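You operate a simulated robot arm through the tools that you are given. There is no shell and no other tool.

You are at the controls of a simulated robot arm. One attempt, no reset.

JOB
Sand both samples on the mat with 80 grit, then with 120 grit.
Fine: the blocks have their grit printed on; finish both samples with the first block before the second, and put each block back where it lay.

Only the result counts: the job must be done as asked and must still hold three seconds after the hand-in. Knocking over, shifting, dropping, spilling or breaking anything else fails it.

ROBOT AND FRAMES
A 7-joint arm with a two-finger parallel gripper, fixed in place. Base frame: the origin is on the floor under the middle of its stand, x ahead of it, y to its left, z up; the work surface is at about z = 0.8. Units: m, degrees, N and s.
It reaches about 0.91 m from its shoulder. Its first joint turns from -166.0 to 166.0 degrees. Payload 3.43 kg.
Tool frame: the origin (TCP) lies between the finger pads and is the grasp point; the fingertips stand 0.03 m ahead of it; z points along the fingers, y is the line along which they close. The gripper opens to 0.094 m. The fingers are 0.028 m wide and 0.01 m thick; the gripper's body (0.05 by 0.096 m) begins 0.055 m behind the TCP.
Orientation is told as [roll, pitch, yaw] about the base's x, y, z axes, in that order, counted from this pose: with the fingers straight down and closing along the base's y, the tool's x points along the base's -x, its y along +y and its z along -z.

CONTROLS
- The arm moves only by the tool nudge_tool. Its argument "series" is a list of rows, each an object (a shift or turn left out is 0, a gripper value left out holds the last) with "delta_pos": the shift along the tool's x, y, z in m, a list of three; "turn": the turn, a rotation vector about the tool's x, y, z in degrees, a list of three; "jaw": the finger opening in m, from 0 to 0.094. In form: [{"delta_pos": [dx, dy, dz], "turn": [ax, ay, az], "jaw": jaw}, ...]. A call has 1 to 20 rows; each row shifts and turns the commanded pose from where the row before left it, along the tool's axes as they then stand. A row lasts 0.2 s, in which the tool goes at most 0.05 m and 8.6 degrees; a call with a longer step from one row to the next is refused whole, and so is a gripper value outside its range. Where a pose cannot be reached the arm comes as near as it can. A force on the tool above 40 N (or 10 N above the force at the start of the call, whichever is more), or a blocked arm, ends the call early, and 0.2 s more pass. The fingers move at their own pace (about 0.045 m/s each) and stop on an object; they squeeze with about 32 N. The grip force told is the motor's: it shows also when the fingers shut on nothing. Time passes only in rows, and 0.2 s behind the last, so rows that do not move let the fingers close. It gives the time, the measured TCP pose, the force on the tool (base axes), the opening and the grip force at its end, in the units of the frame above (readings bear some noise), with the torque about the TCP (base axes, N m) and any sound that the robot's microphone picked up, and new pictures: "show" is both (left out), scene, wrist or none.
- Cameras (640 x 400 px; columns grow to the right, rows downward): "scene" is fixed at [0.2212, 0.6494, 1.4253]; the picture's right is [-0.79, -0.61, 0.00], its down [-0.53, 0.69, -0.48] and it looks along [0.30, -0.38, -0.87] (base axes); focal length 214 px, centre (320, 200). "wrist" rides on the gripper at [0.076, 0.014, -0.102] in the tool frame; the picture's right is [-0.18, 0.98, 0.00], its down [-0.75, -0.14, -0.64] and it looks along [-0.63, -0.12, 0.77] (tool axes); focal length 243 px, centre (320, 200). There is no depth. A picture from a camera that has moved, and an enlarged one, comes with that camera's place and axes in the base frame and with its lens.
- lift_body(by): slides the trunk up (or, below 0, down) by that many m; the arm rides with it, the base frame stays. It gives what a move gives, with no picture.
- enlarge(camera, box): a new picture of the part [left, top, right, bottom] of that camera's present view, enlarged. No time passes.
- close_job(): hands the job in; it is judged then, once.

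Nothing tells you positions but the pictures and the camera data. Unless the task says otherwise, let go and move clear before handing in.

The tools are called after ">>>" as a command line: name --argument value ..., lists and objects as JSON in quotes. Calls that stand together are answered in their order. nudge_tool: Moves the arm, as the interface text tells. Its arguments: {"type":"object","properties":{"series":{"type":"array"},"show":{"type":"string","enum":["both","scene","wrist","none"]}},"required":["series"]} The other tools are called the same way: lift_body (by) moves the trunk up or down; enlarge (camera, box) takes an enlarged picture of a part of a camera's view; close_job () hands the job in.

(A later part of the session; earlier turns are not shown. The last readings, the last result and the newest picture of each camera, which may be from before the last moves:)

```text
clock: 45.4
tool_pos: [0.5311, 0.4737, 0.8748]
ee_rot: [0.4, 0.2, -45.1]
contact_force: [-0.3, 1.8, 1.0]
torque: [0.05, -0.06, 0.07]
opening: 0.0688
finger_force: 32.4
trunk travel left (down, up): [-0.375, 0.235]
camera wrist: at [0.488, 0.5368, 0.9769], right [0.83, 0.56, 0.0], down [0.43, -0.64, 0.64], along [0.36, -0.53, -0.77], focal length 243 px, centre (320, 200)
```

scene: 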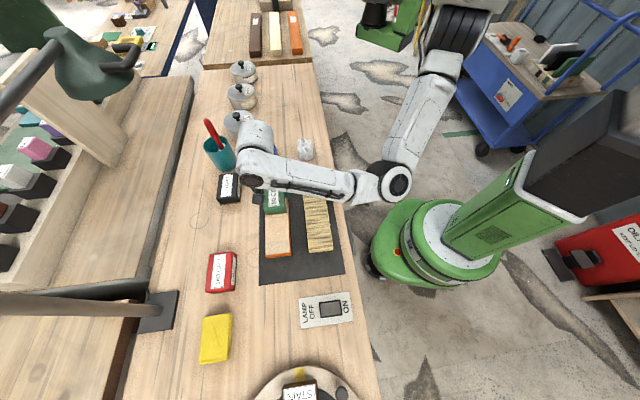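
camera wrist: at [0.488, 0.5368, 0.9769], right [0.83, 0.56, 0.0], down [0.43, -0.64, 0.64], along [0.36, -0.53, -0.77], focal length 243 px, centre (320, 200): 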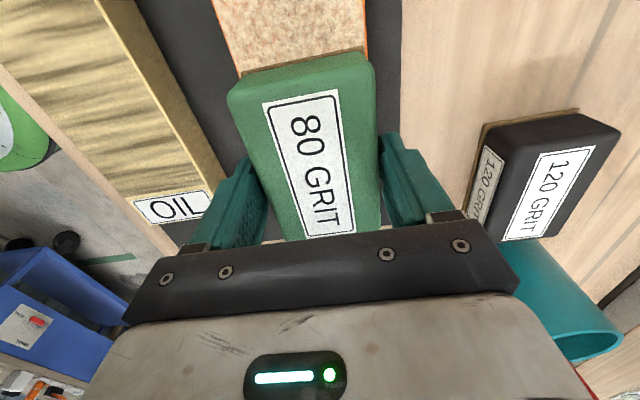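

The pressing force has faded to about 1 N, so the block may have crept slightly in the grip. I'll inspect the surface before pressing again.

>>> enlarge --camera "scene" --box '[250, 180, 350, 280]'

>>> enlarge --camera "wrist" --box '[180, 0, 420, 150]'

```text
4.00 times, centred on (300, 230) of scene
camera zoom: at [0.2212, 0.6494, 1.4253], right [-0.79, -0.61, 0.0], down [-0.53, 0.69, -0.48], along [0.3, -0.38, -0.87], focal length 858 px, centre (400, 80)
```

zoom: 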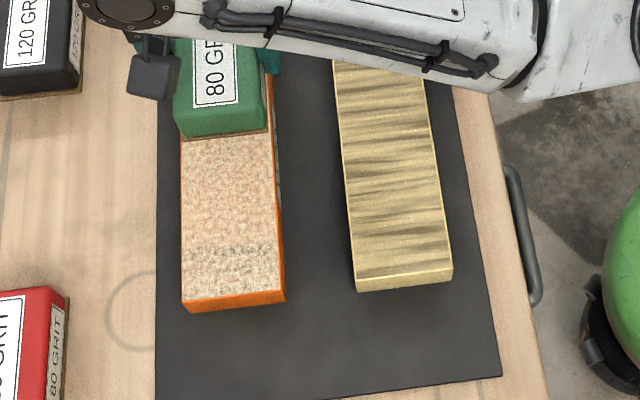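

```text
2.67 times, centred on (300, 75) of wrist
camera zoom: at [0.488, 0.5368, 0.9769], right [0.83, 0.56, 0.0], down [0.43, -0.64, 0.64], along [0.36, -0.53, -0.77], focal length 647 px, centre (373, 533)
```

zoom: 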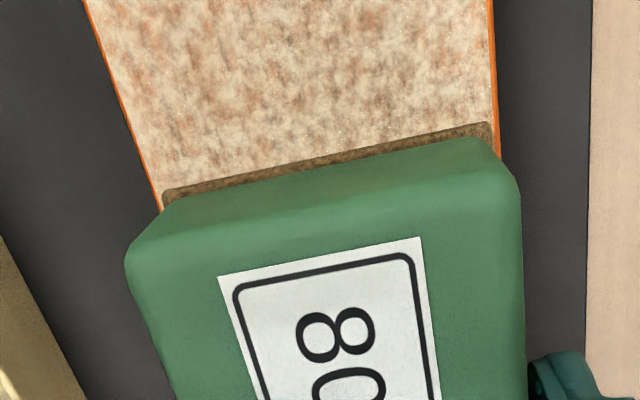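

The whole WAX surface is now sanded, though the near third has had fewer passes and still shows darker specks. I'll press 1 mm more and run another full stroke, watching the force.

>>> nudge_tool --series '[{"delta_pos": [-0.002, 0, 0.001]}, {"delta_pos": [0.0085, 0, 0]}, {"delta_pos": [0.0085, 0, 0]}, {"delta_pos": [0.0085, 0, 0]}, {"delta_pos": [0.0085, 0, 0]}, {"delta_pos": [0.0085, 0, 0]}, {}]' --show "none"

>>> nudge_tool --series '[{"delta_pos": [0.0085, 0, 0]}, {"delta_pos": [0.0085, 0, 0]}, {"delta_pos": [0.0085, 0, 0]}, {"delta_pos": [0.0085, 0, 0]}, {"delta_pos": [0.0085, 0, 0]}, {}]' --show "none"

>>> nudge_tool --series '[{"delta_pos": [0.0085, 0, 0]}, {"delta_pos": [0.0085, 0, 0]}, {"delta_pos": [0.0085, 0, 0]}, {"delta_pos": [0.0085, 0, 0]}, {"delta_pos": [0.0085, 0, 0]}, {}]' --show "wrist"

```text
clock: 47.0
tool_pos: [0.5034, 0.5, 0.8745]
ee_rot: [0.3, 0.1, -45.3]
contact_force: [16.0, -12.8, 29.3]
torque: [-0.14, 0.11, -0.03]
opening: 0.0687
finger_force: 31.9
trunk travel left (down, up): [-0.375, 0.235]
```

```text
clock: 48.4
tool_pos: [0.475, 0.5307, 0.8746]
ee_rot: [0.4, 0.1, -45.3]
contact_force: [14.0, -14.4, 30.2]
torque: [-0.17, -0.05, -0.02]
opening: 0.0689
finger_force: 31.9
trunk travel left (down, up): [-0.375, 0.235]
```

```text
clock: 49.8
tool_pos: [0.4439, 0.5611, 0.8752]
ee_rot: [0.3, 0.1, -45.1]
contact_force: [7.1, -9.3, 15.9]
torque: [0.02, -0.42, -0.18]
opening: 0.0689
finger_force: 31.9
trunk travel left (down, up): [-0.375, 0.235]
camera wrist: at [0.3994, 0.6244, 0.9764], right [0.83, 0.56, 0.0], down [0.43, -0.64, 0.64], along [0.36, -0.53, -0.77], focal length 243 px, centre (320, 200)
```

wrist: 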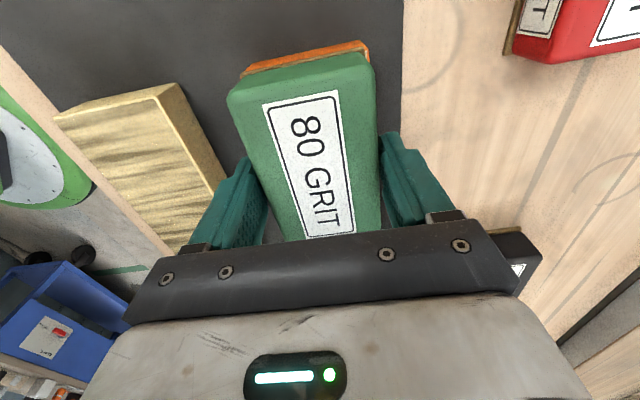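

Force ran at 30 N falling to 16 N on this stroke; strokes in this direction press harder than the return. I'll stroke back to the label end at the same setting and check evenness.

>>> nudge_tool --series '[{"delta_pos": [0.003, 0, 0]}, {"delta_pos": [-0.0085, 0, 0]}, {"delta_pos": [-0.0085, 0, 0]}, {"delta_pos": [-0.0085, 0, 0]}, {"delta_pos": [-0.0085, 0, 0]}, {"delta_pos": [-0.0085, 0, 0]}, {}]' --show "none"

>>> nudge_tool --series '[{"delta_pos": [-0.0085, 0, 0]}, {"delta_pos": [-0.0085, 0, 0]}, {"delta_pos": [-0.0085, 0, 0]}, {"delta_pos": [-0.0085, 0, 0]}, {"delta_pos": [-0.0085, 0, 0]}, {}]' --show "none"

>>> nudge_tool --series '[{"delta_pos": [-0.0085, 0, 0]}, {"delta_pos": [-0.0085, 0, 0]}, {"delta_pos": [-0.0085, 0, 0]}, {"delta_pos": [-0.0085, 0, 0]}, {"delta_pos": [-0.0085, 0, 0]}, {}]' --show "both"

```text
clock: 51.4
tool_pos: [0.4701, 0.5346, 0.8739]
ee_rot: [0.4, 0.2, -44.9]
contact_force: [-9.5, 8.3, 15.2]
torque: [0.14, 0.25, 0.05]
opening: 0.0688
finger_force: 32.4
trunk travel left (down, up): [-0.375, 0.235]
```

```text
clock: 52.8
tool_pos: [0.5, 0.5041, 0.8748]
ee_rot: [0.4, 0.1, -44.9]
contact_force: [-11.1, 12.5, 21.3]
torque: [0.15, 0.08, 0.12]
opening: 0.0691
finger_force: 31.8
trunk travel left (down, up): [-0.375, 0.235]
```

```text
clock: 54.2
tool_pos: [0.5311, 0.4723, 0.8733]
ee_rot: [0.4, 0.1, -45.0]
contact_force: [-12.9, 13.4, 26.6]
torque: [0.11, 0.09, 0.07]
opening: 0.0691
finger_force: 32.1
trunk travel left (down, up): [-0.375, 0.235]
camera wrist: at [0.487, 0.5362, 0.9761], right [0.83, 0.56, 0.01], down [0.43, -0.64, 0.64], along [0.36, -0.53, -0.77], focal length 243 px, centre (320, 200)
```

scene: 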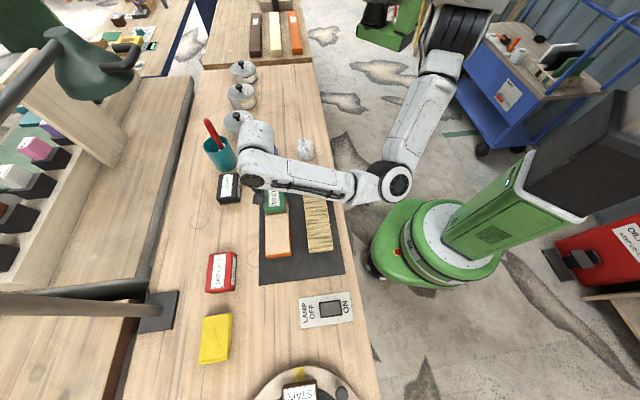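
wrist: 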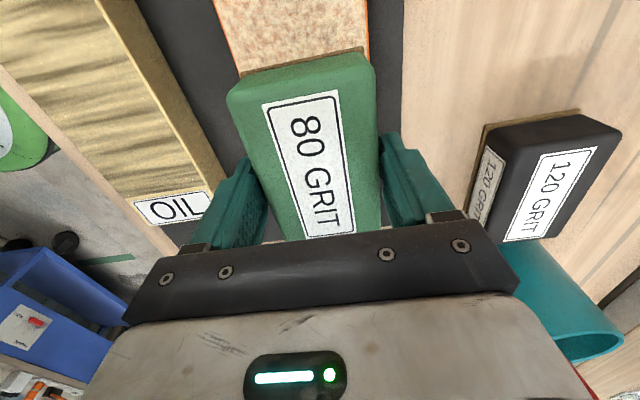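

>>> enlarge --camera "scene" --box '[250, 180, 350, 280]'

>>> enlarge --camera "wrist" --box '[180, 0, 420, 150]'

```text
4.00 times, centred on (300, 230) of scene
camera zoom: at [0.2212, 0.6494, 1.4253], right [-0.79, -0.61, 0.0], down [-0.53, 0.69, -0.48], along [0.3, -0.38, -0.87], focal length 858 px, centre (400, 80)
```

zoom: 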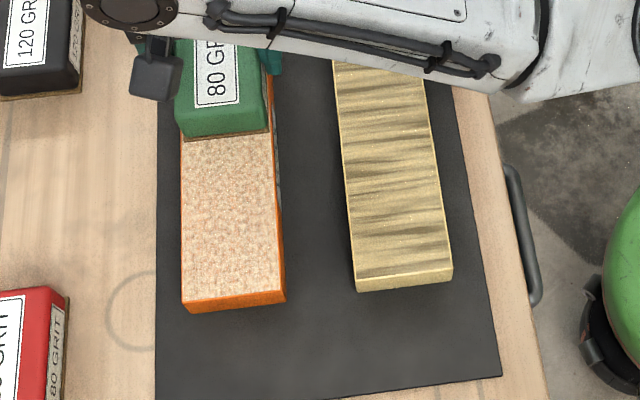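

```text
2.67 times, centred on (300, 75) of wrist
camera zoom: at [0.487, 0.5362, 0.9761], right [0.83, 0.56, 0.01], down [0.43, -0.64, 0.64], along [0.36, -0.53, -0.77], focal length 647 px, centre (373, 533)
```

zoom: 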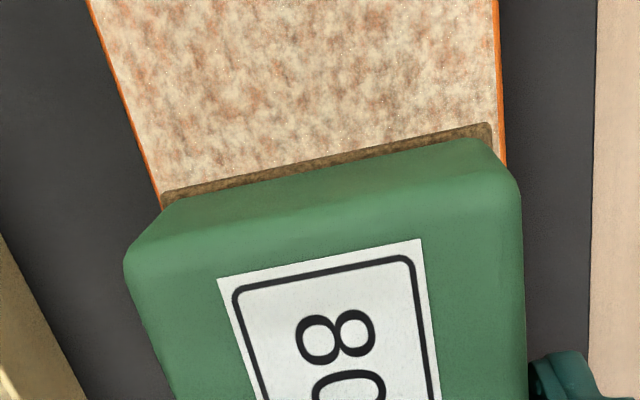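

WAX is now an even tone along its length. I'll finish the last few mm at the label end, then lift off and look at the whole sample.

>>> nudge_tool --series '[{"delta_pos": [-0.005, 0, -0.0005]}, {"delta_pos": [0.006, 0, 0]}, {"delta_pos": [0, 0, -0.005]}, {"delta_pos": [0, 0, -0.01]}, {"delta_pos": [0, 0, -0.015]}, {"delta_pos": [0, 0, -0.015]}, {"delta_pos": [0, 0, -0.005]}, {"delta_pos": [0, -0.015, 0]}, {"delta_pos": [0, -0.02, 0]}, {"delta_pos": [0, -0.02, 0]}, {"delta_pos": [0, -0.02, 0]}, {"delta_pos": [0, -0.02, 0]}, {"delta_pos": [0, -0.02, 0]}, {"delta_pos": [0, -0.007, 0]}, {}, {}]' --show "both"

```text
clock: 57.6
tool_pos: [0.4442, 0.387, 0.9242]
ee_rot: [0.3, 0.0, -45.1]
contact_force: [0.2, 0.1, -1.4]
torque: [-0.02, 0.0, 0.01]
opening: 0.0689
finger_force: 32.0
trunk travel left (down, up): [-0.375, 0.235]
camera wrist: at [0.4007, 0.4511, 1.0266], right [0.83, 0.56, 0.0], down [0.43, -0.64, 0.64], along [0.36, -0.53, -0.77], focal length 243 px, centre (320, 200)
```

scene: 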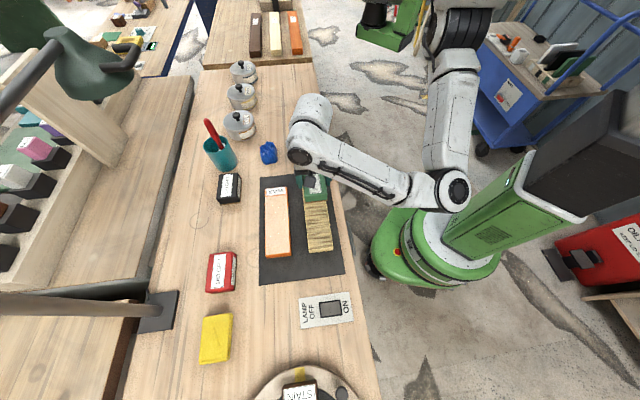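
wrist: 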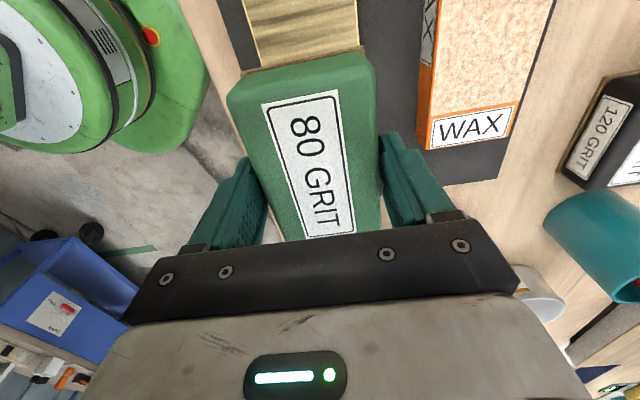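

>>> enlarge --camera "scene" --box '[245, 170, 355, 290]'

>>> enlarge --camera "wrist" --box '[200, 0, 560, 225]'

```text
3.33 times, centred on (300, 230) of scene
camera zoom: at [0.2212, 0.6494, 1.4253], right [-0.79, -0.61, 0.0], down [-0.53, 0.69, -0.48], along [0.3, -0.38, -0.87], focal length 715 px, centre (387, 100)
```

zoom: 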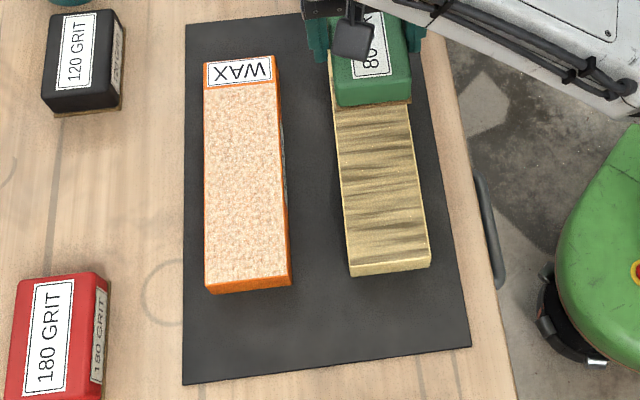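

```text
1.78 times, centred on (380, 112) of wrist
camera zoom: at [0.4007, 0.4511, 1.0266], right [0.83, 0.56, 0.0], down [0.43, -0.64, 0.64], along [0.36, -0.53, -0.77], focal length 431 px, centre (213, 356)
```

zoom: 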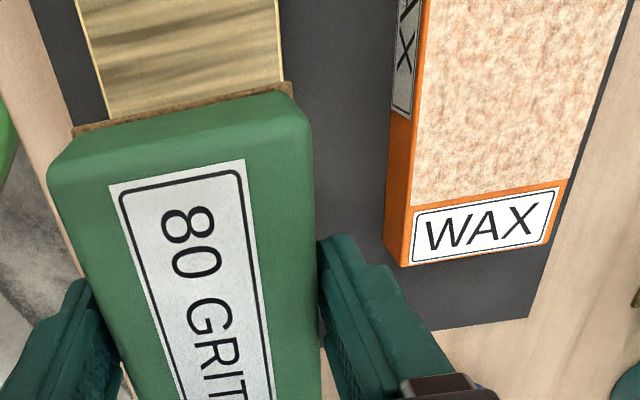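

WAX is evenly sanded right up to its label and hasn't moved. OIL's centre line is about 2 mm to my left of the tool, so I'll shift, move to mid-sample and lower to feel for contact.

>>> nudge_tool --series '[{"delta_pos": [0.015, 0.002, 0]}, {"delta_pos": [0.015, 0, 0.005]}, {"delta_pos": [0.015, 0, 0.01]}, {"delta_pos": [0.015, 0, 0.01]}, {"delta_pos": [0, 0, 0.01]}, {"delta_pos": [0, 0, 0.005]}, {}, {}]' --show "wrist"

>>> nudge_tool --series '[{"delta_pos": [0, 0, 0.0015]}, {"delta_pos": [0, 0, 0.0015]}, {}]' --show "none"

>>> nudge_tool --series '[{"delta_pos": [0, 0, 0.0015]}, {"delta_pos": [0, 0, 0.001]}, {}]' --show "none"

```text
clock: 59.4
tool_pos: [0.4039, 0.4319, 0.8823]
ee_rot: [0.4, 0.2, -45.1]
contact_force: [0.1, -0.1, -1.2]
torque: [0.01, 0.0, 0.05]
opening: 0.0691
finger_force: 31.6
trunk travel left (down, up): [-0.375, 0.235]
camera wrist: at [0.3598, 0.4962, 0.9848], right [0.83, 0.56, 0.0], down [0.43, -0.64, 0.64], along [0.36, -0.53, -0.77], focal length 243 px, centre (320, 200)
```

wrist: 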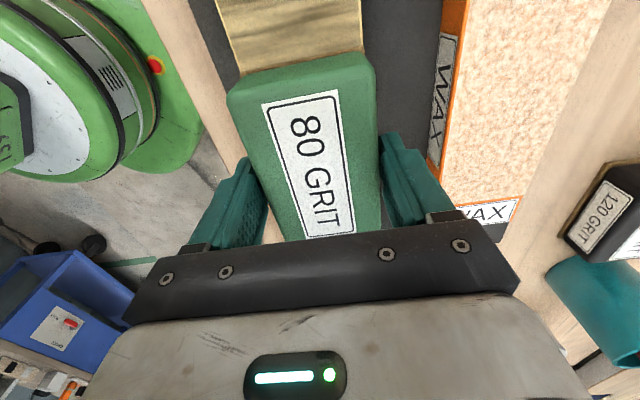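

```text
clock: 60.2
tool_pos: [0.4036, 0.4328, 0.8798]
ee_rot: [0.3, 0.0, -45.2]
contact_force: [0.0, 0.8, -1.5]
torque: [0.02, 0.02, -0.02]
opening: 0.0689
finger_force: 32.6
trunk travel left (down, up): [-0.375, 0.235]
```

```text
clock: 61.0
tool_pos: [0.4018, 0.4318, 0.8794]
ee_rot: [0.3, 0.0, -45.1]
contact_force: [0.2, -0.5, -2.1]
torque: [0.0, 0.02, 0.0]
opening: 0.0689
finger_force: 32.0
trunk travel left (down, up): [-0.375, 0.235]
```

Still no contact at about z = 0.877. I'll trim the small 0.3° roll left over from the earlier stop and keep lowering.

>>> nudge_tool --series '[{"delta_pos": [0, 0, 0.001], "turn": [0.3, 0, 0]}, {"delta_pos": [0, 0, 0.0005]}, {}]' --show "none"

>>> nudge_tool --series '[{"delta_pos": [0, 0, 0.001]}, {}]' --show "none"

>>> nudge_tool --series '[{"delta_pos": [0, 0, 0.001]}, {}]' --show "none"

```text
clock: 61.8
tool_pos: [0.404, 0.4321, 0.8763]
ee_rot: [-0.1, 0.1, -45.1]
contact_force: [0.4, 0.1, -0.6]
torque: [0.02, -0.02, 0.01]
opening: 0.0688
finger_force: 32.1
trunk travel left (down, up): [-0.375, 0.235]
```

```text
clock: 62.4
tool_pos: [0.4023, 0.4313, 0.8751]
ee_rot: [0.1, 0.2, -45.2]
contact_force: [1.0, -0.2, -1.6]
torque: [0.02, 0.02, -0.01]
opening: 0.0691
finger_force: 32.0
trunk travel left (down, up): [-0.375, 0.235]
```

```text
clock: 63.0
tool_pos: [0.4031, 0.4314, 0.8743]
ee_rot: [-0.1, 0.1, -45.1]
contact_force: [0.2, -0.3, 2.2]
torque: [-0.02, -0.18, 0.0]
opening: 0.0689
finger_force: 31.7
trunk travel left (down, up): [-0.375, 0.235]
```

Light contact at z ≈ 0.874. I'll press about 1.2 mm more and stroke to OIL's near end.

>>> nudge_tool --series '[{"delta_pos": [0, 0, 0.0006]}, {"delta_pos": [0, 0, 0.0006]}, {"delta_pos": [0.0085, 0, 0]}, {"delta_pos": [0.0085, 0, 0]}, {"delta_pos": [0.0085, 0, 0]}, {}]' --show "none"

>>> nudge_tool --series '[{"delta_pos": [0.0085, 0, 0]}, {"delta_pos": [0.0085, 0, 0]}, {"delta_pos": [0.0085, 0, 0]}, {"delta_pos": [0.0085, 0, 0]}, {"delta_pos": [0.0055, 0, 0]}, {}]' --show "both"

```text
clock: 64.4
tool_pos: [0.3869, 0.4491, 0.8751]
ee_rot: [0.0, 0.0, -45.3]
contact_force: [14.4, -14.0, 27.3]
torque: [0.13, -0.32, -0.15]
opening: 0.0692
finger_force: 32.1
trunk travel left (down, up): [-0.375, 0.235]
```

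```text
clock: 65.8
tool_pos: [0.3584, 0.4779, 0.8736]
ee_rot: [0.1, 0.0, -45.2]
contact_force: [13.3, -15.0, 28.9]
torque: [0.04, 0.0, -0.12]
opening: 0.069
finger_force: 31.9
trunk travel left (down, up): [-0.375, 0.235]
camera wrist: at [0.3139, 0.5417, 0.9756], right [0.83, 0.56, 0.0], down [0.43, -0.63, 0.64], along [0.36, -0.53, -0.77], focal length 243 px, centre (320, 200)
```

scene: 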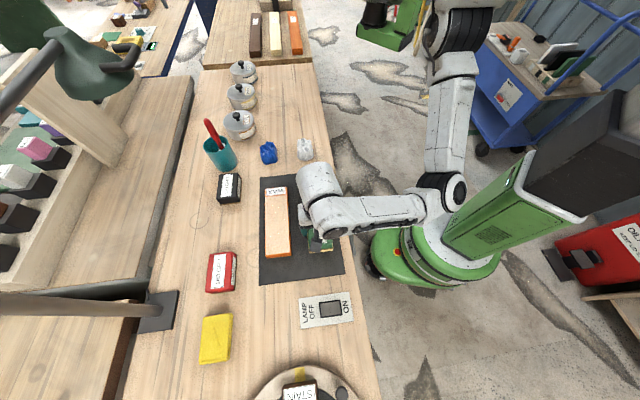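
wrist: 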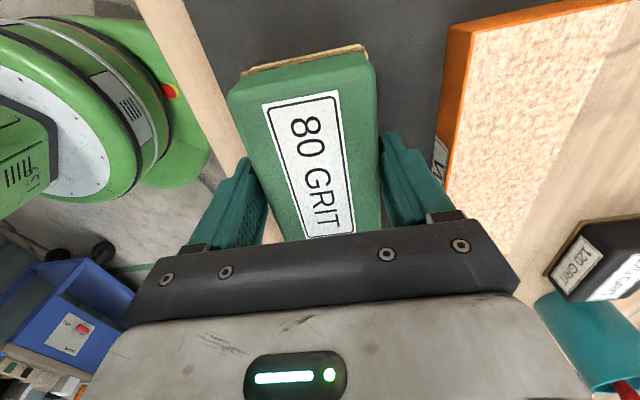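

OIL's near end is reached with the block flush to its edge and about 29 N. Now the full stroke to the label end.

>>> nudge_tool --series '[{"delta_pos": [-0.0085, 0, 0]}, {"delta_pos": [-0.0085, 0, 0]}, {"delta_pos": [-0.0085, 0, 0]}, {"delta_pos": [-0.0085, 0, 0]}, {"delta_pos": [-0.0085, 0, 0]}, {"delta_pos": [-0.0085, 0, 0]}, {"delta_pos": [-0.0085, 0, 0]}, {"delta_pos": [-0.0085, 0, 0]}, {}]' --show "none"

>>> nudge_tool --series '[{"delta_pos": [-0.0085, 0, 0]}, {"delta_pos": [-0.0085, 0, 0]}, {"delta_pos": [-0.0085, 0, 0]}, {"delta_pos": [-0.0085, 0, 0]}, {"delta_pos": [-0.0085, 0, 0]}, {"delta_pos": [-0.0085, 0, 0]}, {"delta_pos": [-0.0085, 0, 0]}, {}]' --show "both"

```text
clock: 67.8
tool_pos: [0.4047, 0.4294, 0.8736]
ee_rot: [0.1, 0.1, -45.0]
contact_force: [-12.0, 11.2, 23.5]
torque: [0.09, 0.03, 0.1]
opening: 0.069
finger_force: 32.2
trunk travel left (down, up): [-0.375, 0.235]
```

```text
clock: 69.6
tool_pos: [0.4476, 0.389, 0.8742]
ee_rot: [0.0, 0.1, -45.1]
contact_force: [-9.6, 10.6, 21.6]
torque: [0.12, -0.06, 0.13]
opening: 0.0687
finger_force: 31.7
trunk travel left (down, up): [-0.375, 0.235]
camera wrist: at [0.4038, 0.4516, 0.9753], right [0.83, 0.56, 0.0], down [0.43, -0.63, 0.64], along [0.36, -0.53, -0.77], focal length 243 px, centre (320, 200)
```

scene: 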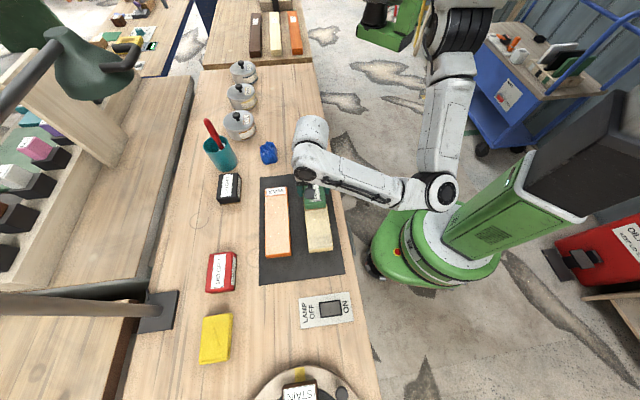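
wrist: 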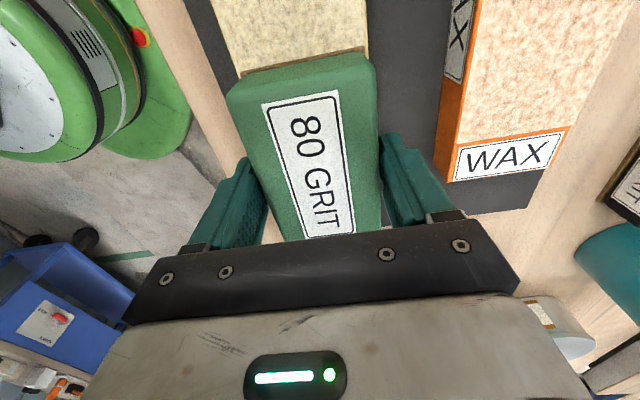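

The first full stroke on OIL went evenly at about 22 N. I'll repeat it there and back for even coverage.

>>> nudge_tool --series '[{"delta_pos": [-0.004, 0, 0]}, {"delta_pos": [0.0085, 0, 0]}, {"delta_pos": [0.0085, 0, 0]}, {"delta_pos": [0.0085, 0, 0]}, {"delta_pos": [0.0085, 0, 0]}, {"delta_pos": [0.0085, 0, 0]}, {"delta_pos": [0.0085, 0, 0]}, {"delta_pos": [0.0085, 0, 0]}, {"delta_pos": [0.0085, 0, 0]}, {}]' --show "none"

>>> nudge_tool --series '[{"delta_pos": [0.0085, 0, 0]}, {"delta_pos": [0.0085, 0, 0]}, {"delta_pos": [0.0085, 0, 0]}, {"delta_pos": [0.0085, 0, 0]}, {"delta_pos": [0.0085, 0, 0]}, {"delta_pos": [0.0085, 0, 0]}, {"delta_pos": [0.0085, 0, 0]}, {"delta_pos": [0.005, 0, 0]}, {}]' --show "wrist"

>>> nudge_tool --series '[{"delta_pos": [-0.0085, 0, 0]}, {"delta_pos": [-0.0085, 0, 0]}, {"delta_pos": [-0.0085, 0, 0]}, {"delta_pos": [-0.0085, 0, 0]}, {"delta_pos": [-0.0085, 0, 0]}, {"delta_pos": [-0.0085, 0, 0]}, {"delta_pos": [-0.0085, 0, 0]}, {"delta_pos": [-0.0085, 0, 0]}, {}]' --show "none"

>>> nudge_tool --series '[{"delta_pos": [-0.0085, 0, 0]}, {"delta_pos": [-0.0085, 0, 0]}, {"delta_pos": [-0.0085, 0, 0]}, {"delta_pos": [-0.0085, 0, 0]}, {"delta_pos": [-0.0085, 0, 0]}, {"delta_pos": [-0.0085, 0, 0]}, {"delta_pos": [-0.0085, 0, 0]}, {"delta_pos": [-0.004, 0, 0]}, {}]' --show "both"

```text
clock: 71.8
tool_pos: [0.401, 0.4333, 0.8739]
ee_rot: [0.1, 0.2, -44.9]
contact_force: [0.5, 0.2, -1.8]
torque: [0.02, -0.03, -0.01]
opening: 0.0694
finger_force: 32.3
trunk travel left (down, up): [-0.375, 0.235]
```

```text
clock: 73.8
tool_pos: [0.3555, 0.4801, 0.8734]
ee_rot: [-0.1, 0.2, -45.0]
contact_force: [-0.1, -1.3, -0.1]
torque: [0.01, 0.0, 0.02]
opening: 0.0692
finger_force: 31.9
trunk travel left (down, up): [-0.375, 0.235]
camera wrist: at [0.3126, 0.5436, 0.9752], right [0.83, 0.56, 0.0], down [0.43, -0.63, 0.64], along [0.36, -0.53, -0.77], focal length 243 px, centre (320, 200)
```

wrist: 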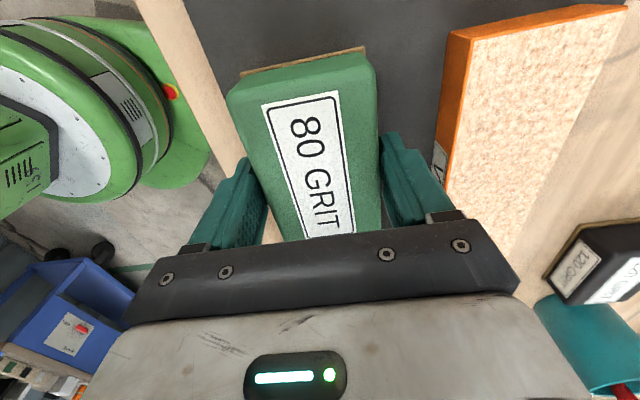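

```text
clock: 75.8
tool_pos: [0.404, 0.4307, 0.8734]
ee_rot: [0.0, 0.2, -45.0]
contact_force: [-3.3, 4.1, 6.7]
torque: [0.0, 0.09, -0.03]
opening: 0.0689
finger_force: 31.8
trunk travel left (down, up): [-0.375, 0.235]
```

```text
clock: 77.8
tool_pos: [0.4502, 0.386, 0.8743]
ee_rot: [0.0, 0.1, -45.0]
contact_force: [-3.4, 3.6, 4.7]
torque: [0.03, -0.03, 0.04]
opening: 0.0689
finger_force: 31.8
trunk travel left (down, up): [-0.375, 0.235]
camera wrist: at [0.406, 0.449, 0.9751], right [0.83, 0.56, 0.0], down [0.43, -0.63, 0.64], along [0.36, -0.53, -0.77], focal length 243 px, centre (320, 200)
```

scene: 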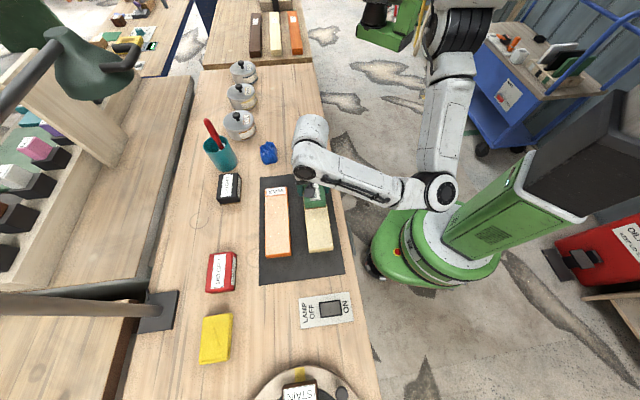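
wrist: 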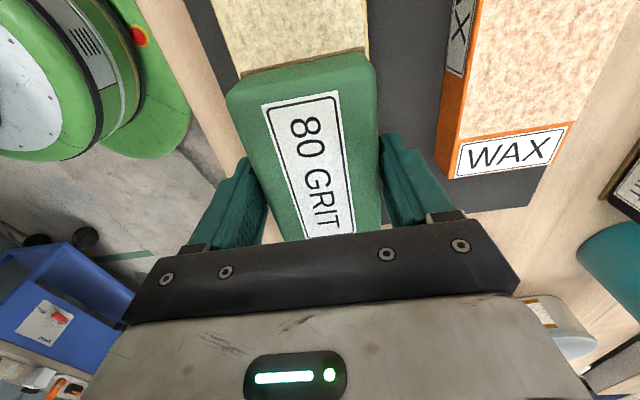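

On the backward stroke the contact was lost (about 0 N), so that pass did not count; the return stroke had about 5 N. I'll inspect OIL to see where it stands.

>>> enlarge --camera "scene" --box '[245, 170, 355, 290]'

>>> enlarge --camera "wrist" --box '[180, 0, 420, 150]'

```text
3.33 times, centred on (300, 230) of scene
camera zoom: at [0.2212, 0.6494, 1.4253], right [-0.79, -0.61, 0.0], down [-0.53, 0.69, -0.48], along [0.3, -0.38, -0.87], focal length 715 px, centre (387, 100)
```

zoom: 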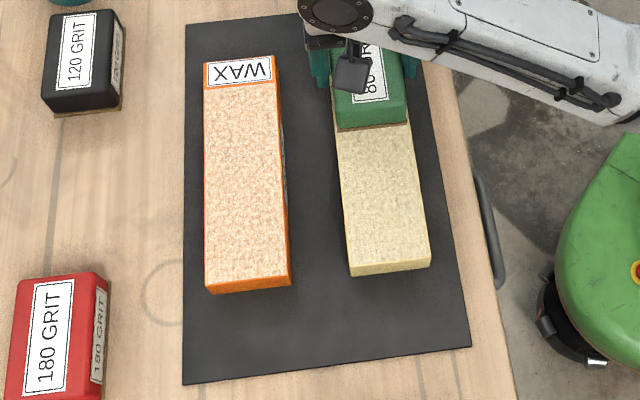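

```text
2.67 times, centred on (300, 75) of wrist
camera zoom: at [0.406, 0.449, 0.9751], right [0.83, 0.56, 0.0], down [0.43, -0.63, 0.64], along [0.36, -0.53, -0.77], focal length 647 px, centre (373, 533)
```

zoom: 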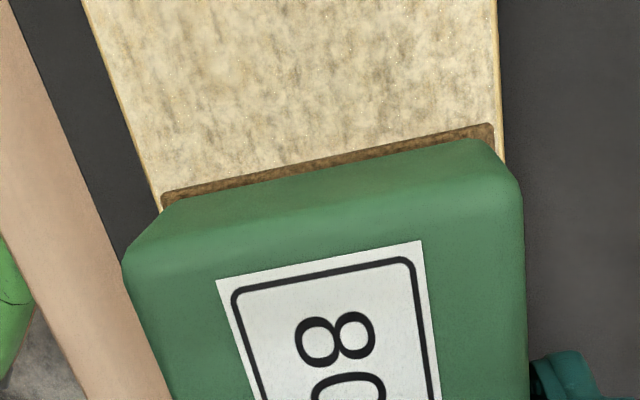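

OIL already looks even. For margin I'll press 1 mm more and do one more full stroke each way, checking force as I go.

>>> nudge_tool --series '[{"delta_pos": [0, 0, 0.0006]}, {"delta_pos": [0, 0, 0.0006]}, {"delta_pos": [0.0085, 0, 0]}, {"delta_pos": [0.0085, 0, 0]}, {"delta_pos": [0.0085, 0, 0]}, {"delta_pos": [0.0085, 0, 0]}, {}]' --show "none"

>>> nudge_tool --series '[{"delta_pos": [0.0085, 0, 0]}, {"delta_pos": [0.0085, 0, 0]}, {"delta_pos": [0.0085, 0, 0]}, {"delta_pos": [0.0085, 0, 0]}, {"delta_pos": [0.0085, 0, 0]}, {"delta_pos": [0.0085, 0, 0]}, {}]' --show "none"

>>> nudge_tool --series '[{"delta_pos": [0.0085, 0, 0]}, {"delta_pos": [0.0085, 0, 0]}, {"delta_pos": [0.0085, 0, 0]}, {"delta_pos": [0.0085, 0, 0]}, {"delta_pos": [0.0085, 0, 0]}, {"delta_pos": [0.004, 0, 0]}, {}]' --show "wrist"

```text
clock: 79.4
tool_pos: [0.4266, 0.409, 0.8736]
ee_rot: [0.1, -0.1, -45.2]
contact_force: [15.4, -14.4, 27.7]
torque: [-0.07, -0.26, -0.21]
opening: 0.0688
finger_force: 32.0
trunk travel left (down, up): [-0.375, 0.235]
```

```text
clock: 81.0
tool_pos: [0.3906, 0.445, 0.8721]
ee_rot: [0.1, 0.0, -45.3]
contact_force: [15.3, -16.8, 30.8]
torque: [-0.16, -0.18, -0.21]
opening: 0.069
finger_force: 32.0
trunk travel left (down, up): [-0.375, 0.235]
```

```text
clock: 82.6
tool_pos: [0.3547, 0.4784, 0.872]
ee_rot: [0.1, 0.1, -45.0]
contact_force: [4.4, -7.8, 12.9]
torque: [-0.11, -0.39, -0.15]
opening: 0.0692
finger_force: 32.5
trunk travel left (down, up): [-0.375, 0.235]
camera wrist: at [0.3119, 0.5426, 0.9744], right [0.83, 0.56, 0.0], down [0.43, -0.63, 0.64], along [0.36, -0.53, -0.77], focal length 243 px, centre (320, 200)
```

wrist: 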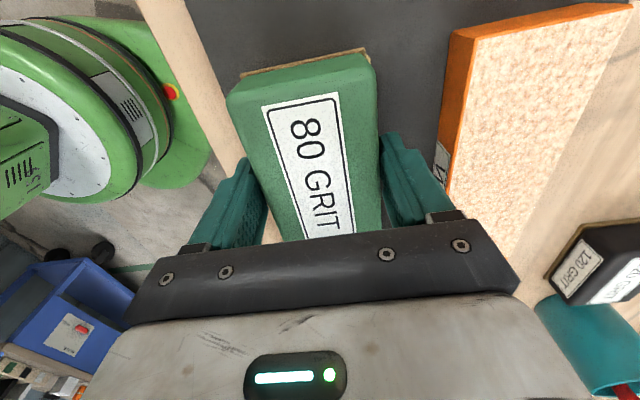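

Contact was good at 28–31 N; the block has crept up perhaps 2 mm in the grip, which is harmless. One more stroke to the label end, then I'll lift off.

>>> nudge_tool --series '[{"delta_pos": [-0.0085, 0, 0]}, {"delta_pos": [-0.0085, 0, 0]}, {"delta_pos": [-0.0085, 0, 0]}, {"delta_pos": [-0.0085, 0, 0]}, {"delta_pos": [-0.0085, 0, 0]}, {"delta_pos": [-0.0085, 0, 0]}, {"delta_pos": [-0.0085, 0, 0]}, {"delta_pos": [-0.0085, 0, 0]}, {}]' --show "none"

>>> nudge_tool --series '[{"delta_pos": [-0.0085, 0, 0]}, {"delta_pos": [-0.0085, 0, 0]}, {"delta_pos": [-0.0085, 0, 0]}, {"delta_pos": [-0.0085, 0, 0]}, {"delta_pos": [-0.0085, 0, 0]}, {"delta_pos": [-0.0085, 0, 0]}, {"delta_pos": [-0.0085, 0, 0]}, {"delta_pos": [-0.003, 0, 0]}, {}]' --show "none"

```text
clock: 84.6
tool_pos: [0.4039, 0.4304, 0.8732]
ee_rot: [0.1, 0.1, -45.0]
contact_force: [-10.0, 10.4, 18.8]
torque: [0.09, 0.14, 0.02]
opening: 0.0688
finger_force: 31.9
trunk travel left (down, up): [-0.375, 0.235]
```

```text
clock: 86.6
tool_pos: [0.4488, 0.3866, 0.8716]
ee_rot: [-0.1, 0.1, -45.1]
contact_force: [-8.4, 10.3, 20.6]
torque: [0.16, 0.06, 0.08]
opening: 0.0689
finger_force: 32.4
trunk travel left (down, up): [-0.375, 0.235]
```

Both samples have had full 80-grit passes. I'll lift off, check OIL, and carry the green block back towards its spot.

>>> nudge_tool --series '[{"delta_pos": [0, 0, -0.005]}, {"delta_pos": [0, 0, -0.01]}, {"delta_pos": [0, 0, -0.015]}, {"delta_pos": [0, 0, -0.015]}, {"delta_pos": [0, 0, -0.012]}, {"delta_pos": [0.005, 0.017, 0]}, {"delta_pos": [0.005, 0.02, 0]}, {"delta_pos": [0.005, 0.02, 0]}, {"delta_pos": [0.005, 0.02, 0]}, {"delta_pos": [0.005, 0.02, 0]}, {"delta_pos": [0.005, 0.02, 0]}, {"delta_pos": [0.005, 0.02, 0]}, {"delta_pos": [0.005, 0.02, 0]}, {"delta_pos": [0.005, 0.02, 0]}, {"delta_pos": [0.005, 0.02, 0]}, {"delta_pos": [0.005, 0.02, 0]}, {"delta_pos": [0.005, 0.02, 0]}, {"delta_pos": [0.005, 0.02, 0]}, {"delta_pos": [0, 0.016, 0]}, {}]' --show "both"

```text
clock: 90.8
tool_pos: [0.5953, 0.6249, 0.9287]
ee_rot: [0.0, 0.1, -45.1]
contact_force: [-0.2, 0.4, -1.8]
torque: [0.02, -0.01, 0.0]
opening: 0.0692
finger_force: 32.0
trunk travel left (down, up): [-0.375, 0.235]
camera wrist: at [0.5532, 0.6892, 1.0306], right [0.83, 0.56, 0.0], down [0.43, -0.63, 0.64], along [0.36, -0.53, -0.77], focal length 243 px, centre (320, 200)
```

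scene: 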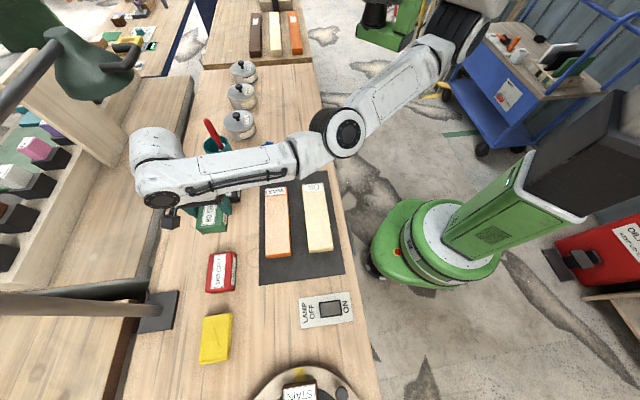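
wrist: 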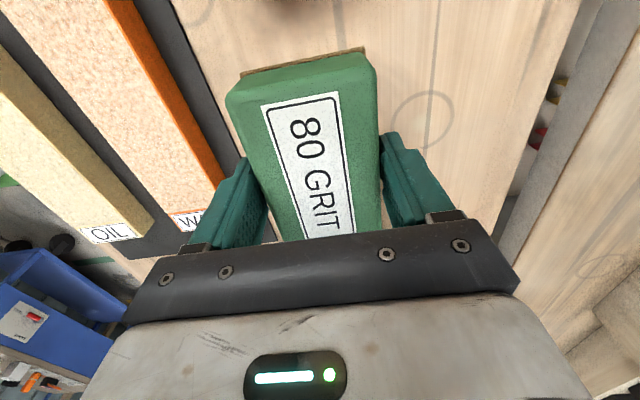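

>>> enlarge --camera "scene" --box '[250, 175, 350, 275]'

>>> enlarge --camera "scene" --box '[170, 180, 270, 280]'

```text
4.00 times, centred on (300, 225) of scene
camera zoom: at [0.2212, 0.6494, 1.4253], right [-0.79, -0.61, 0.0], down [-0.53, 0.69, -0.48], along [0.3, -0.38, -0.87], focal length 858 px, centre (400, 100)
```

zoom: 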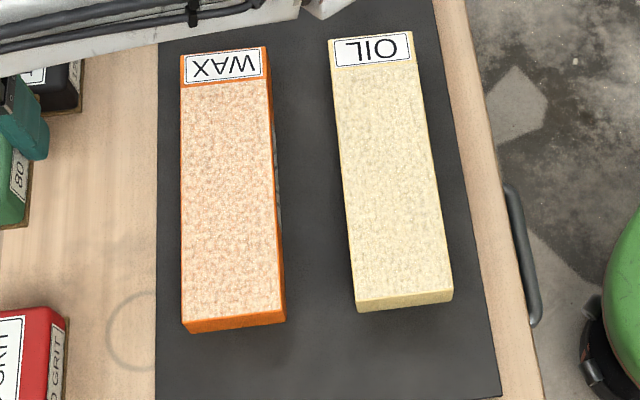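

```text
4.00 times, centred on (220, 230) of scene
camera zoom: at [0.2212, 0.6494, 1.4253], right [-0.79, -0.61, 0.0], down [-0.53, 0.69, -0.48], along [0.3, -0.38, -0.87], focal length 858 px, centre (720, 80)
```

zoom: 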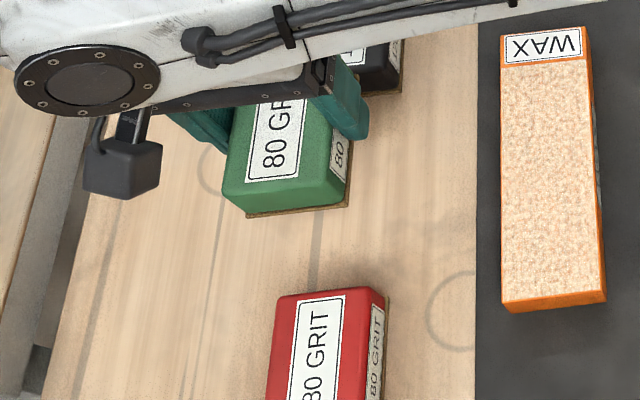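

Both samples look evenly sanded and are exactly where they were. Now I'll lower the green block onto its old spot.

>>> nudge_tool --series '[{"delta_pos": [0, 0.0013, 0.01]}, {"delta_pos": [0, 0, 0.015]}, {"delta_pos": [0, 0, 0.015]}, {"delta_pos": [0, 0, 0.015]}, {"delta_pos": [0, 0, 0.015]}, {"delta_pos": [0, 0, 0.01]}, {}, {}]' --show "wrist"

>>> nudge_tool --series '[{"delta_pos": [0, 0, 0.001]}, {"delta_pos": [0, 0, 0.001]}, {"delta_pos": [0, 0, 0.001]}, {}]' --show "none"

>>> nudge_tool --series '[{"delta_pos": [0, 0, 0.001]}, {"delta_pos": [0, 0, 0.001]}, {}]' --show "none"

```text
clock: 92.6
tool_pos: [0.5958, 0.6251, 0.8497]
ee_rot: [0.1, 0.1, -45.1]
contact_force: [0.9, -0.3, -1.4]
torque: [-0.03, 0.0, 0.0]
opening: 0.0691
finger_force: 31.7
trunk travel left (down, up): [-0.375, 0.235]
camera wrist: at [0.5534, 0.6889, 0.9511], right [0.83, 0.56, 0.0], down [0.43, -0.63, 0.64], along [0.36, -0.53, -0.77], focal length 243 px, centre (320, 200)
```

wrist: 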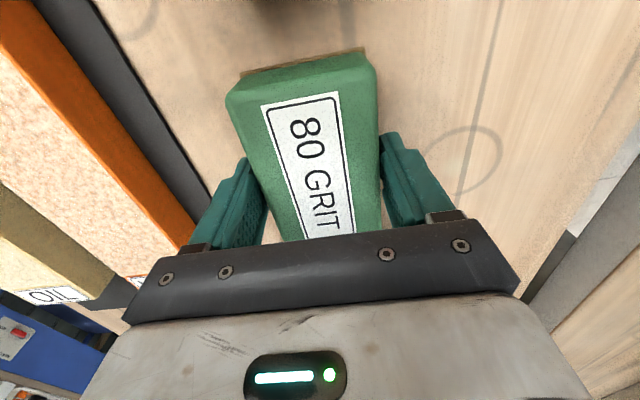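

```text
clock: 93.6
tool_pos: [0.597, 0.6264, 0.8448]
ee_rot: [0.1, 0.2, -45.2]
contact_force: [0.2, 0.5, -0.6]
torque: [-0.03, -0.02, -0.02]
opening: 0.0693
finger_force: 31.7
trunk travel left (down, up): [-0.375, 0.235]
```

```text
clock: 94.4
tool_pos: [0.5967, 0.6262, 0.8444]
ee_rot: [-0.1, 0.1, -45.1]
contact_force: [-0.9, 0.7, -1.6]
torque: [-0.03, 0.01, 0.0]
opening: 0.069
finger_force: 31.6
trunk travel left (down, up): [-0.375, 0.235]
```

No table contact yet. I'll continue in 1 mm steps.

>>> nudge_tool --series '[{"delta_pos": [0, 0, 0.001]}, {"delta_pos": [0, 0, 0.0005]}, {}]' --show "none"

>>> nudge_tool --series '[{"delta_pos": [0, 0, 0.001]}, {}]' --show "none"

>>> nudge_tool --series '[{"delta_pos": [0, 0, 0.001]}, {}]' --show "none"

```text
clock: 95.2
tool_pos: [0.596, 0.6266, 0.8435]
ee_rot: [0.0, 0.2, -45.1]
contact_force: [0.5, -0.1, -2.3]
torque: [-0.02, 0.01, 0.03]
opening: 0.0691
finger_force: 32.1
trunk travel left (down, up): [-0.375, 0.235]
```

```text
clock: 95.8
tool_pos: [0.5966, 0.6259, 0.8417]
ee_rot: [0.0, 0.1, -45.2]
contact_force: [0.6, -0.2, -0.7]
torque: [-0.01, 0.03, -0.02]
opening: 0.069
finger_force: 31.9
trunk travel left (down, up): [-0.375, 0.235]
```

```text
clock: 96.4
tool_pos: [0.5982, 0.6264, 0.8407]
ee_rot: [0.0, 0.1, -45.1]
contact_force: [0.3, -0.1, -1.2]
torque: [0.0, 0.04, 0.01]
opening: 0.0693
finger_force: 32.2
trunk travel left (down, up): [-0.375, 0.235]
```

>>> nudge_tool --series '[{"delta_pos": [0, 0, 0.001]}, {}]' --show "none"

>>> nudge_tool --series '[{"delta_pos": [0, 0, 0.001]}, {}]' --show "none"

>>> nudge_tool --series '[{"delta_pos": [0, 0, 0.0007]}, {}]' --show "wrist"

```text
clock: 97.0
tool_pos: [0.5981, 0.6266, 0.84]
ee_rot: [0.0, 0.1, -45.2]
contact_force: [0.0, 0.3, -1.4]
torque: [-0.02, -0.03, 0.02]
opening: 0.0691
finger_force: 31.8
trunk travel left (down, up): [-0.375, 0.235]
```

```text
clock: 97.6
tool_pos: [0.5963, 0.6263, 0.8386]
ee_rot: [-0.1, 0.1, -45.1]
contact_force: [0.4, 0.4, -1.3]
torque: [0.02, 0.02, -0.01]
opening: 0.069
finger_force: 32.0
trunk travel left (down, up): [-0.375, 0.235]
```

```text
clock: 98.2
tool_pos: [0.5964, 0.6277, 0.8389]
ee_rot: [0.0, 0.1, -45.2]
contact_force: [-1.1, 0.5, 0.2]
torque: [-0.08, -0.02, 0.0]
opening: 0.069
finger_force: 31.8
trunk travel left (down, up): [-0.375, 0.235]
camera wrist: at [0.5532, 0.6905, 0.9403], right [0.83, 0.56, 0.0], down [0.43, -0.63, 0.64], along [0.36, -0.53, -0.77], focal length 243 px, centre (320, 200)
```

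wrist: 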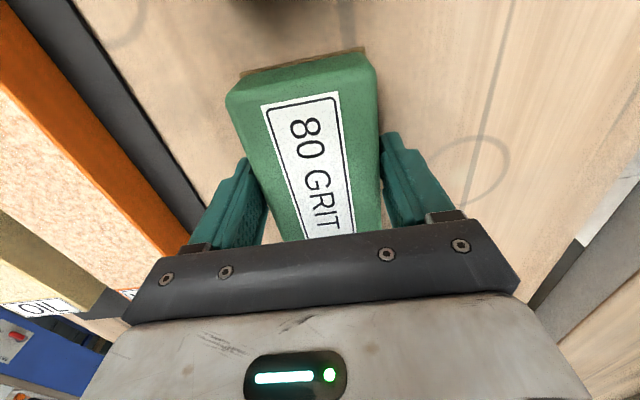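

The readings show first light contact at z ≈ 0.839. Measured against the ring mark on the bench, the block is back in the same place. I'll settle it 0.5 mm and open the fingers.

>>> nudge_tool --series '[{"delta_pos": [0, 0, 0.0005]}, {}, {"jaw": 0.094}, {"jaw": 0.094}, {"jaw": 0.094}, {"jaw": 0.094}]' --show "wrist"

```text
clock: 99.6
tool_pos: [0.5965, 0.6259, 0.8379]
ee_rot: [0.0, 0.1, -45.1]
contact_force: [-0.1, -0.1, 0.0]
torque: [0.02, 0.01, 0.04]
opening: 0.0938
finger_force: 0.1
trunk travel left (down, up): [-0.375, 0.235]
camera wrist: at [0.5532, 0.6905, 0.9394], right [0.83, 0.56, 0.0], down [0.43, -0.63, 0.64], along [0.36, -0.53, -0.77], focal length 243 px, centre (320, 200)
```

wrist: 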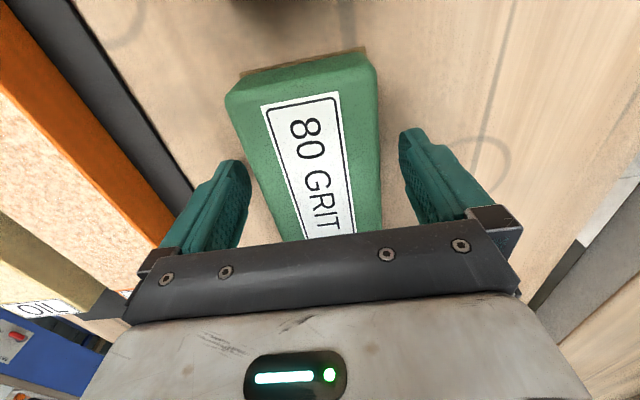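

The green block is released where it lay. I'll rise, then move along the row to the black 120 block near [0.698, 0.528], watching the red handle in the cup just beyond it.

>>> nudge_tool --series '[{"delta_pos": [0, 0, -0.005]}, {"delta_pos": [0, 0, -0.01]}, {"delta_pos": [0, 0, -0.02]}, {"delta_pos": [0, 0, -0.02]}, {"delta_pos": [0, 0, -0.02]}, {"delta_pos": [0, 0, -0.02]}, {"delta_pos": [-0.015, 0, 0]}, {"delta_pos": [-0.015, 0, 0]}, {"delta_pos": [-0.015, 0, 0]}, {"delta_pos": [-0.015, 0, 0]}, {"delta_pos": [-0.015, 0, 0]}, {"delta_pos": [-0.01, 0, 0]}, {}, {}]' --show "both"

```text
clock: 102.6
tool_pos: [0.6572, 0.5649, 0.9313]
ee_rot: [0.0, 0.1, -45.1]
contact_force: [0.8, -0.2, -0.1]
torque: [0.02, -0.02, 0.04]
opening: 0.0938
finger_force: 0.0
trunk travel left (down, up): [-0.375, 0.235]
camera wrist: at [0.6139, 0.6291, 1.0334], right [0.83, 0.56, 0.0], down [0.43, -0.63, 0.64], along [0.36, -0.53, -0.77], focal length 243 px, centre (320, 200)
```

scene: 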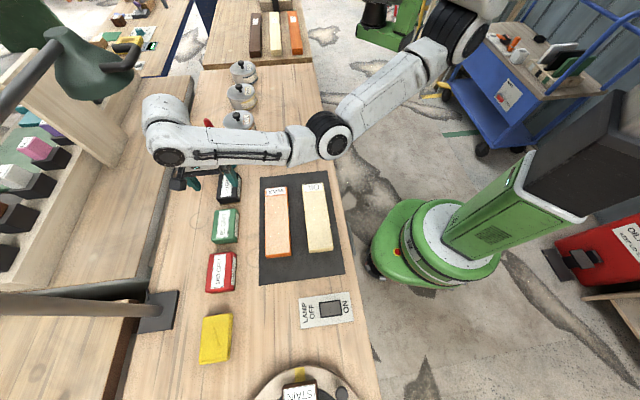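
wrist: 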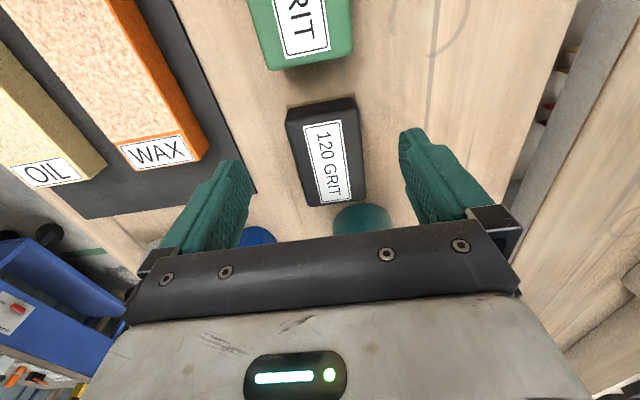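

The 120 block shows clearly between the fingers ahead, and the arm stays clear of the cup and red handle (they start at least 4 cm beyond). I'll move over the block and come down part way to refine the alignment.

>>> nudge_tool --series '[{"delta_pos": [-0.015, -0.001, 0]}, {"delta_pos": [-0.015, -0.001, 0]}, {"delta_pos": [-0.015, -0.001, 0]}, {"delta_pos": [0, 0, 0.01]}, {"delta_pos": [0, 0, 0.015]}, {"delta_pos": [0, 0, 0.015]}, {"delta_pos": [0, 0, 0.01]}, {}, {}]' --show "both"

```text
clock: 104.6
tool_pos: [0.6871, 0.5329, 0.8802]
ee_rot: [-0.1, 0.1, -45.1]
contact_force: [0.2, -0.4, -0.3]
torque: [0.02, -0.03, 0.01]
opening: 0.0939
finger_force: 0.0
trunk travel left (down, up): [-0.375, 0.235]
camera wrist: at [0.643, 0.5968, 0.983], right [0.83, 0.56, 0.0], down [0.43, -0.63, 0.64], along [0.36, -0.53, -0.77], focal length 243 px, centre (320, 200)
```

scene: 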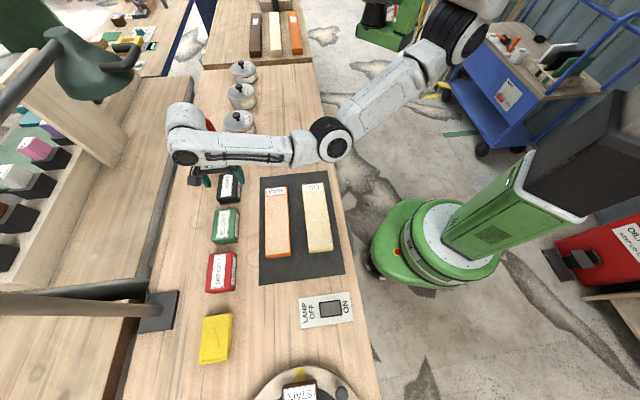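
wrist: 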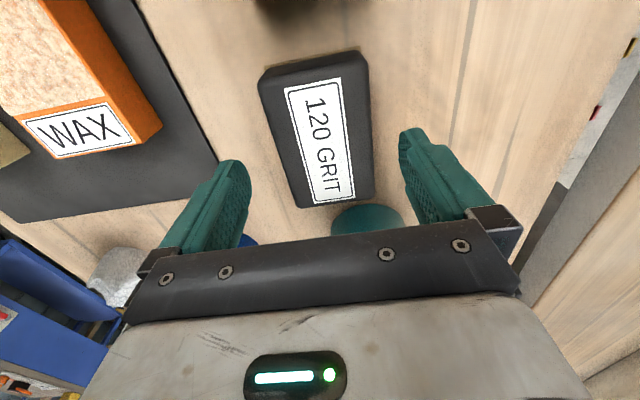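

The 120 block sits almost centred, about 3 mm towards the back of the tool. I'll correct this and go down to grasp height.

>>> nudge_tool --series '[{"delta_pos": [-0.002, 0.0027, 0]}, {"delta_pos": [0, 0, 0.01]}, {"delta_pos": [0, 0, 0.01]}, {"delta_pos": [0, 0, 0.01]}, {"delta_pos": [0, 0, 0.01]}, {}, {}]' --show "both"

```text
clock: 106.2
tool_pos: [0.6892, 0.5322, 0.8416]
ee_rot: [0.0, 0.1, -45.1]
contact_force: [-0.1, 0.2, -0.1]
torque: [-0.02, -0.03, -0.01]
opening: 0.094
finger_force: 0.1
trunk travel left (down, up): [-0.375, 0.235]
camera wrist: at [0.6461, 0.5967, 0.9427], right [0.83, 0.56, 0.0], down [0.43, -0.63, 0.64], along [0.36, -0.53, -0.77], focal length 243 px, centre (320, 200)
```

scene: 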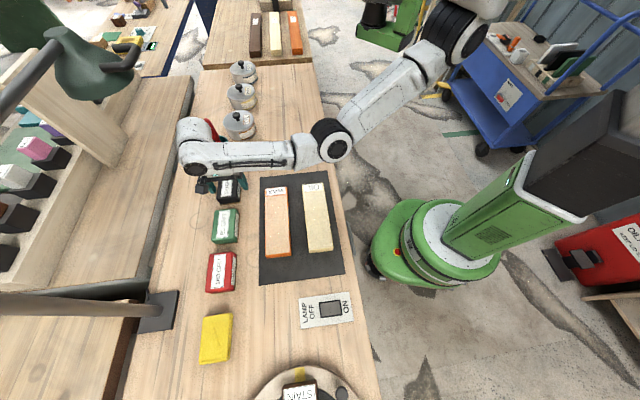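
wrist: 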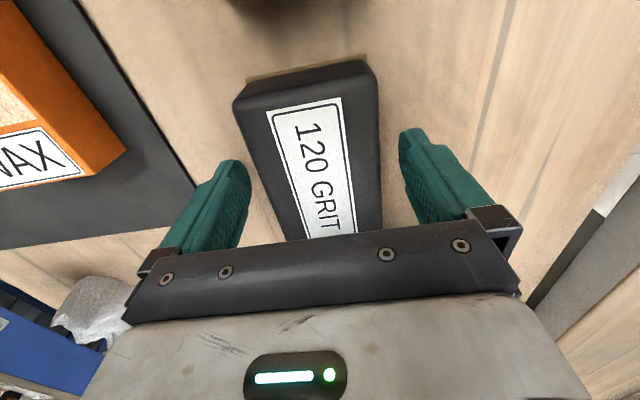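

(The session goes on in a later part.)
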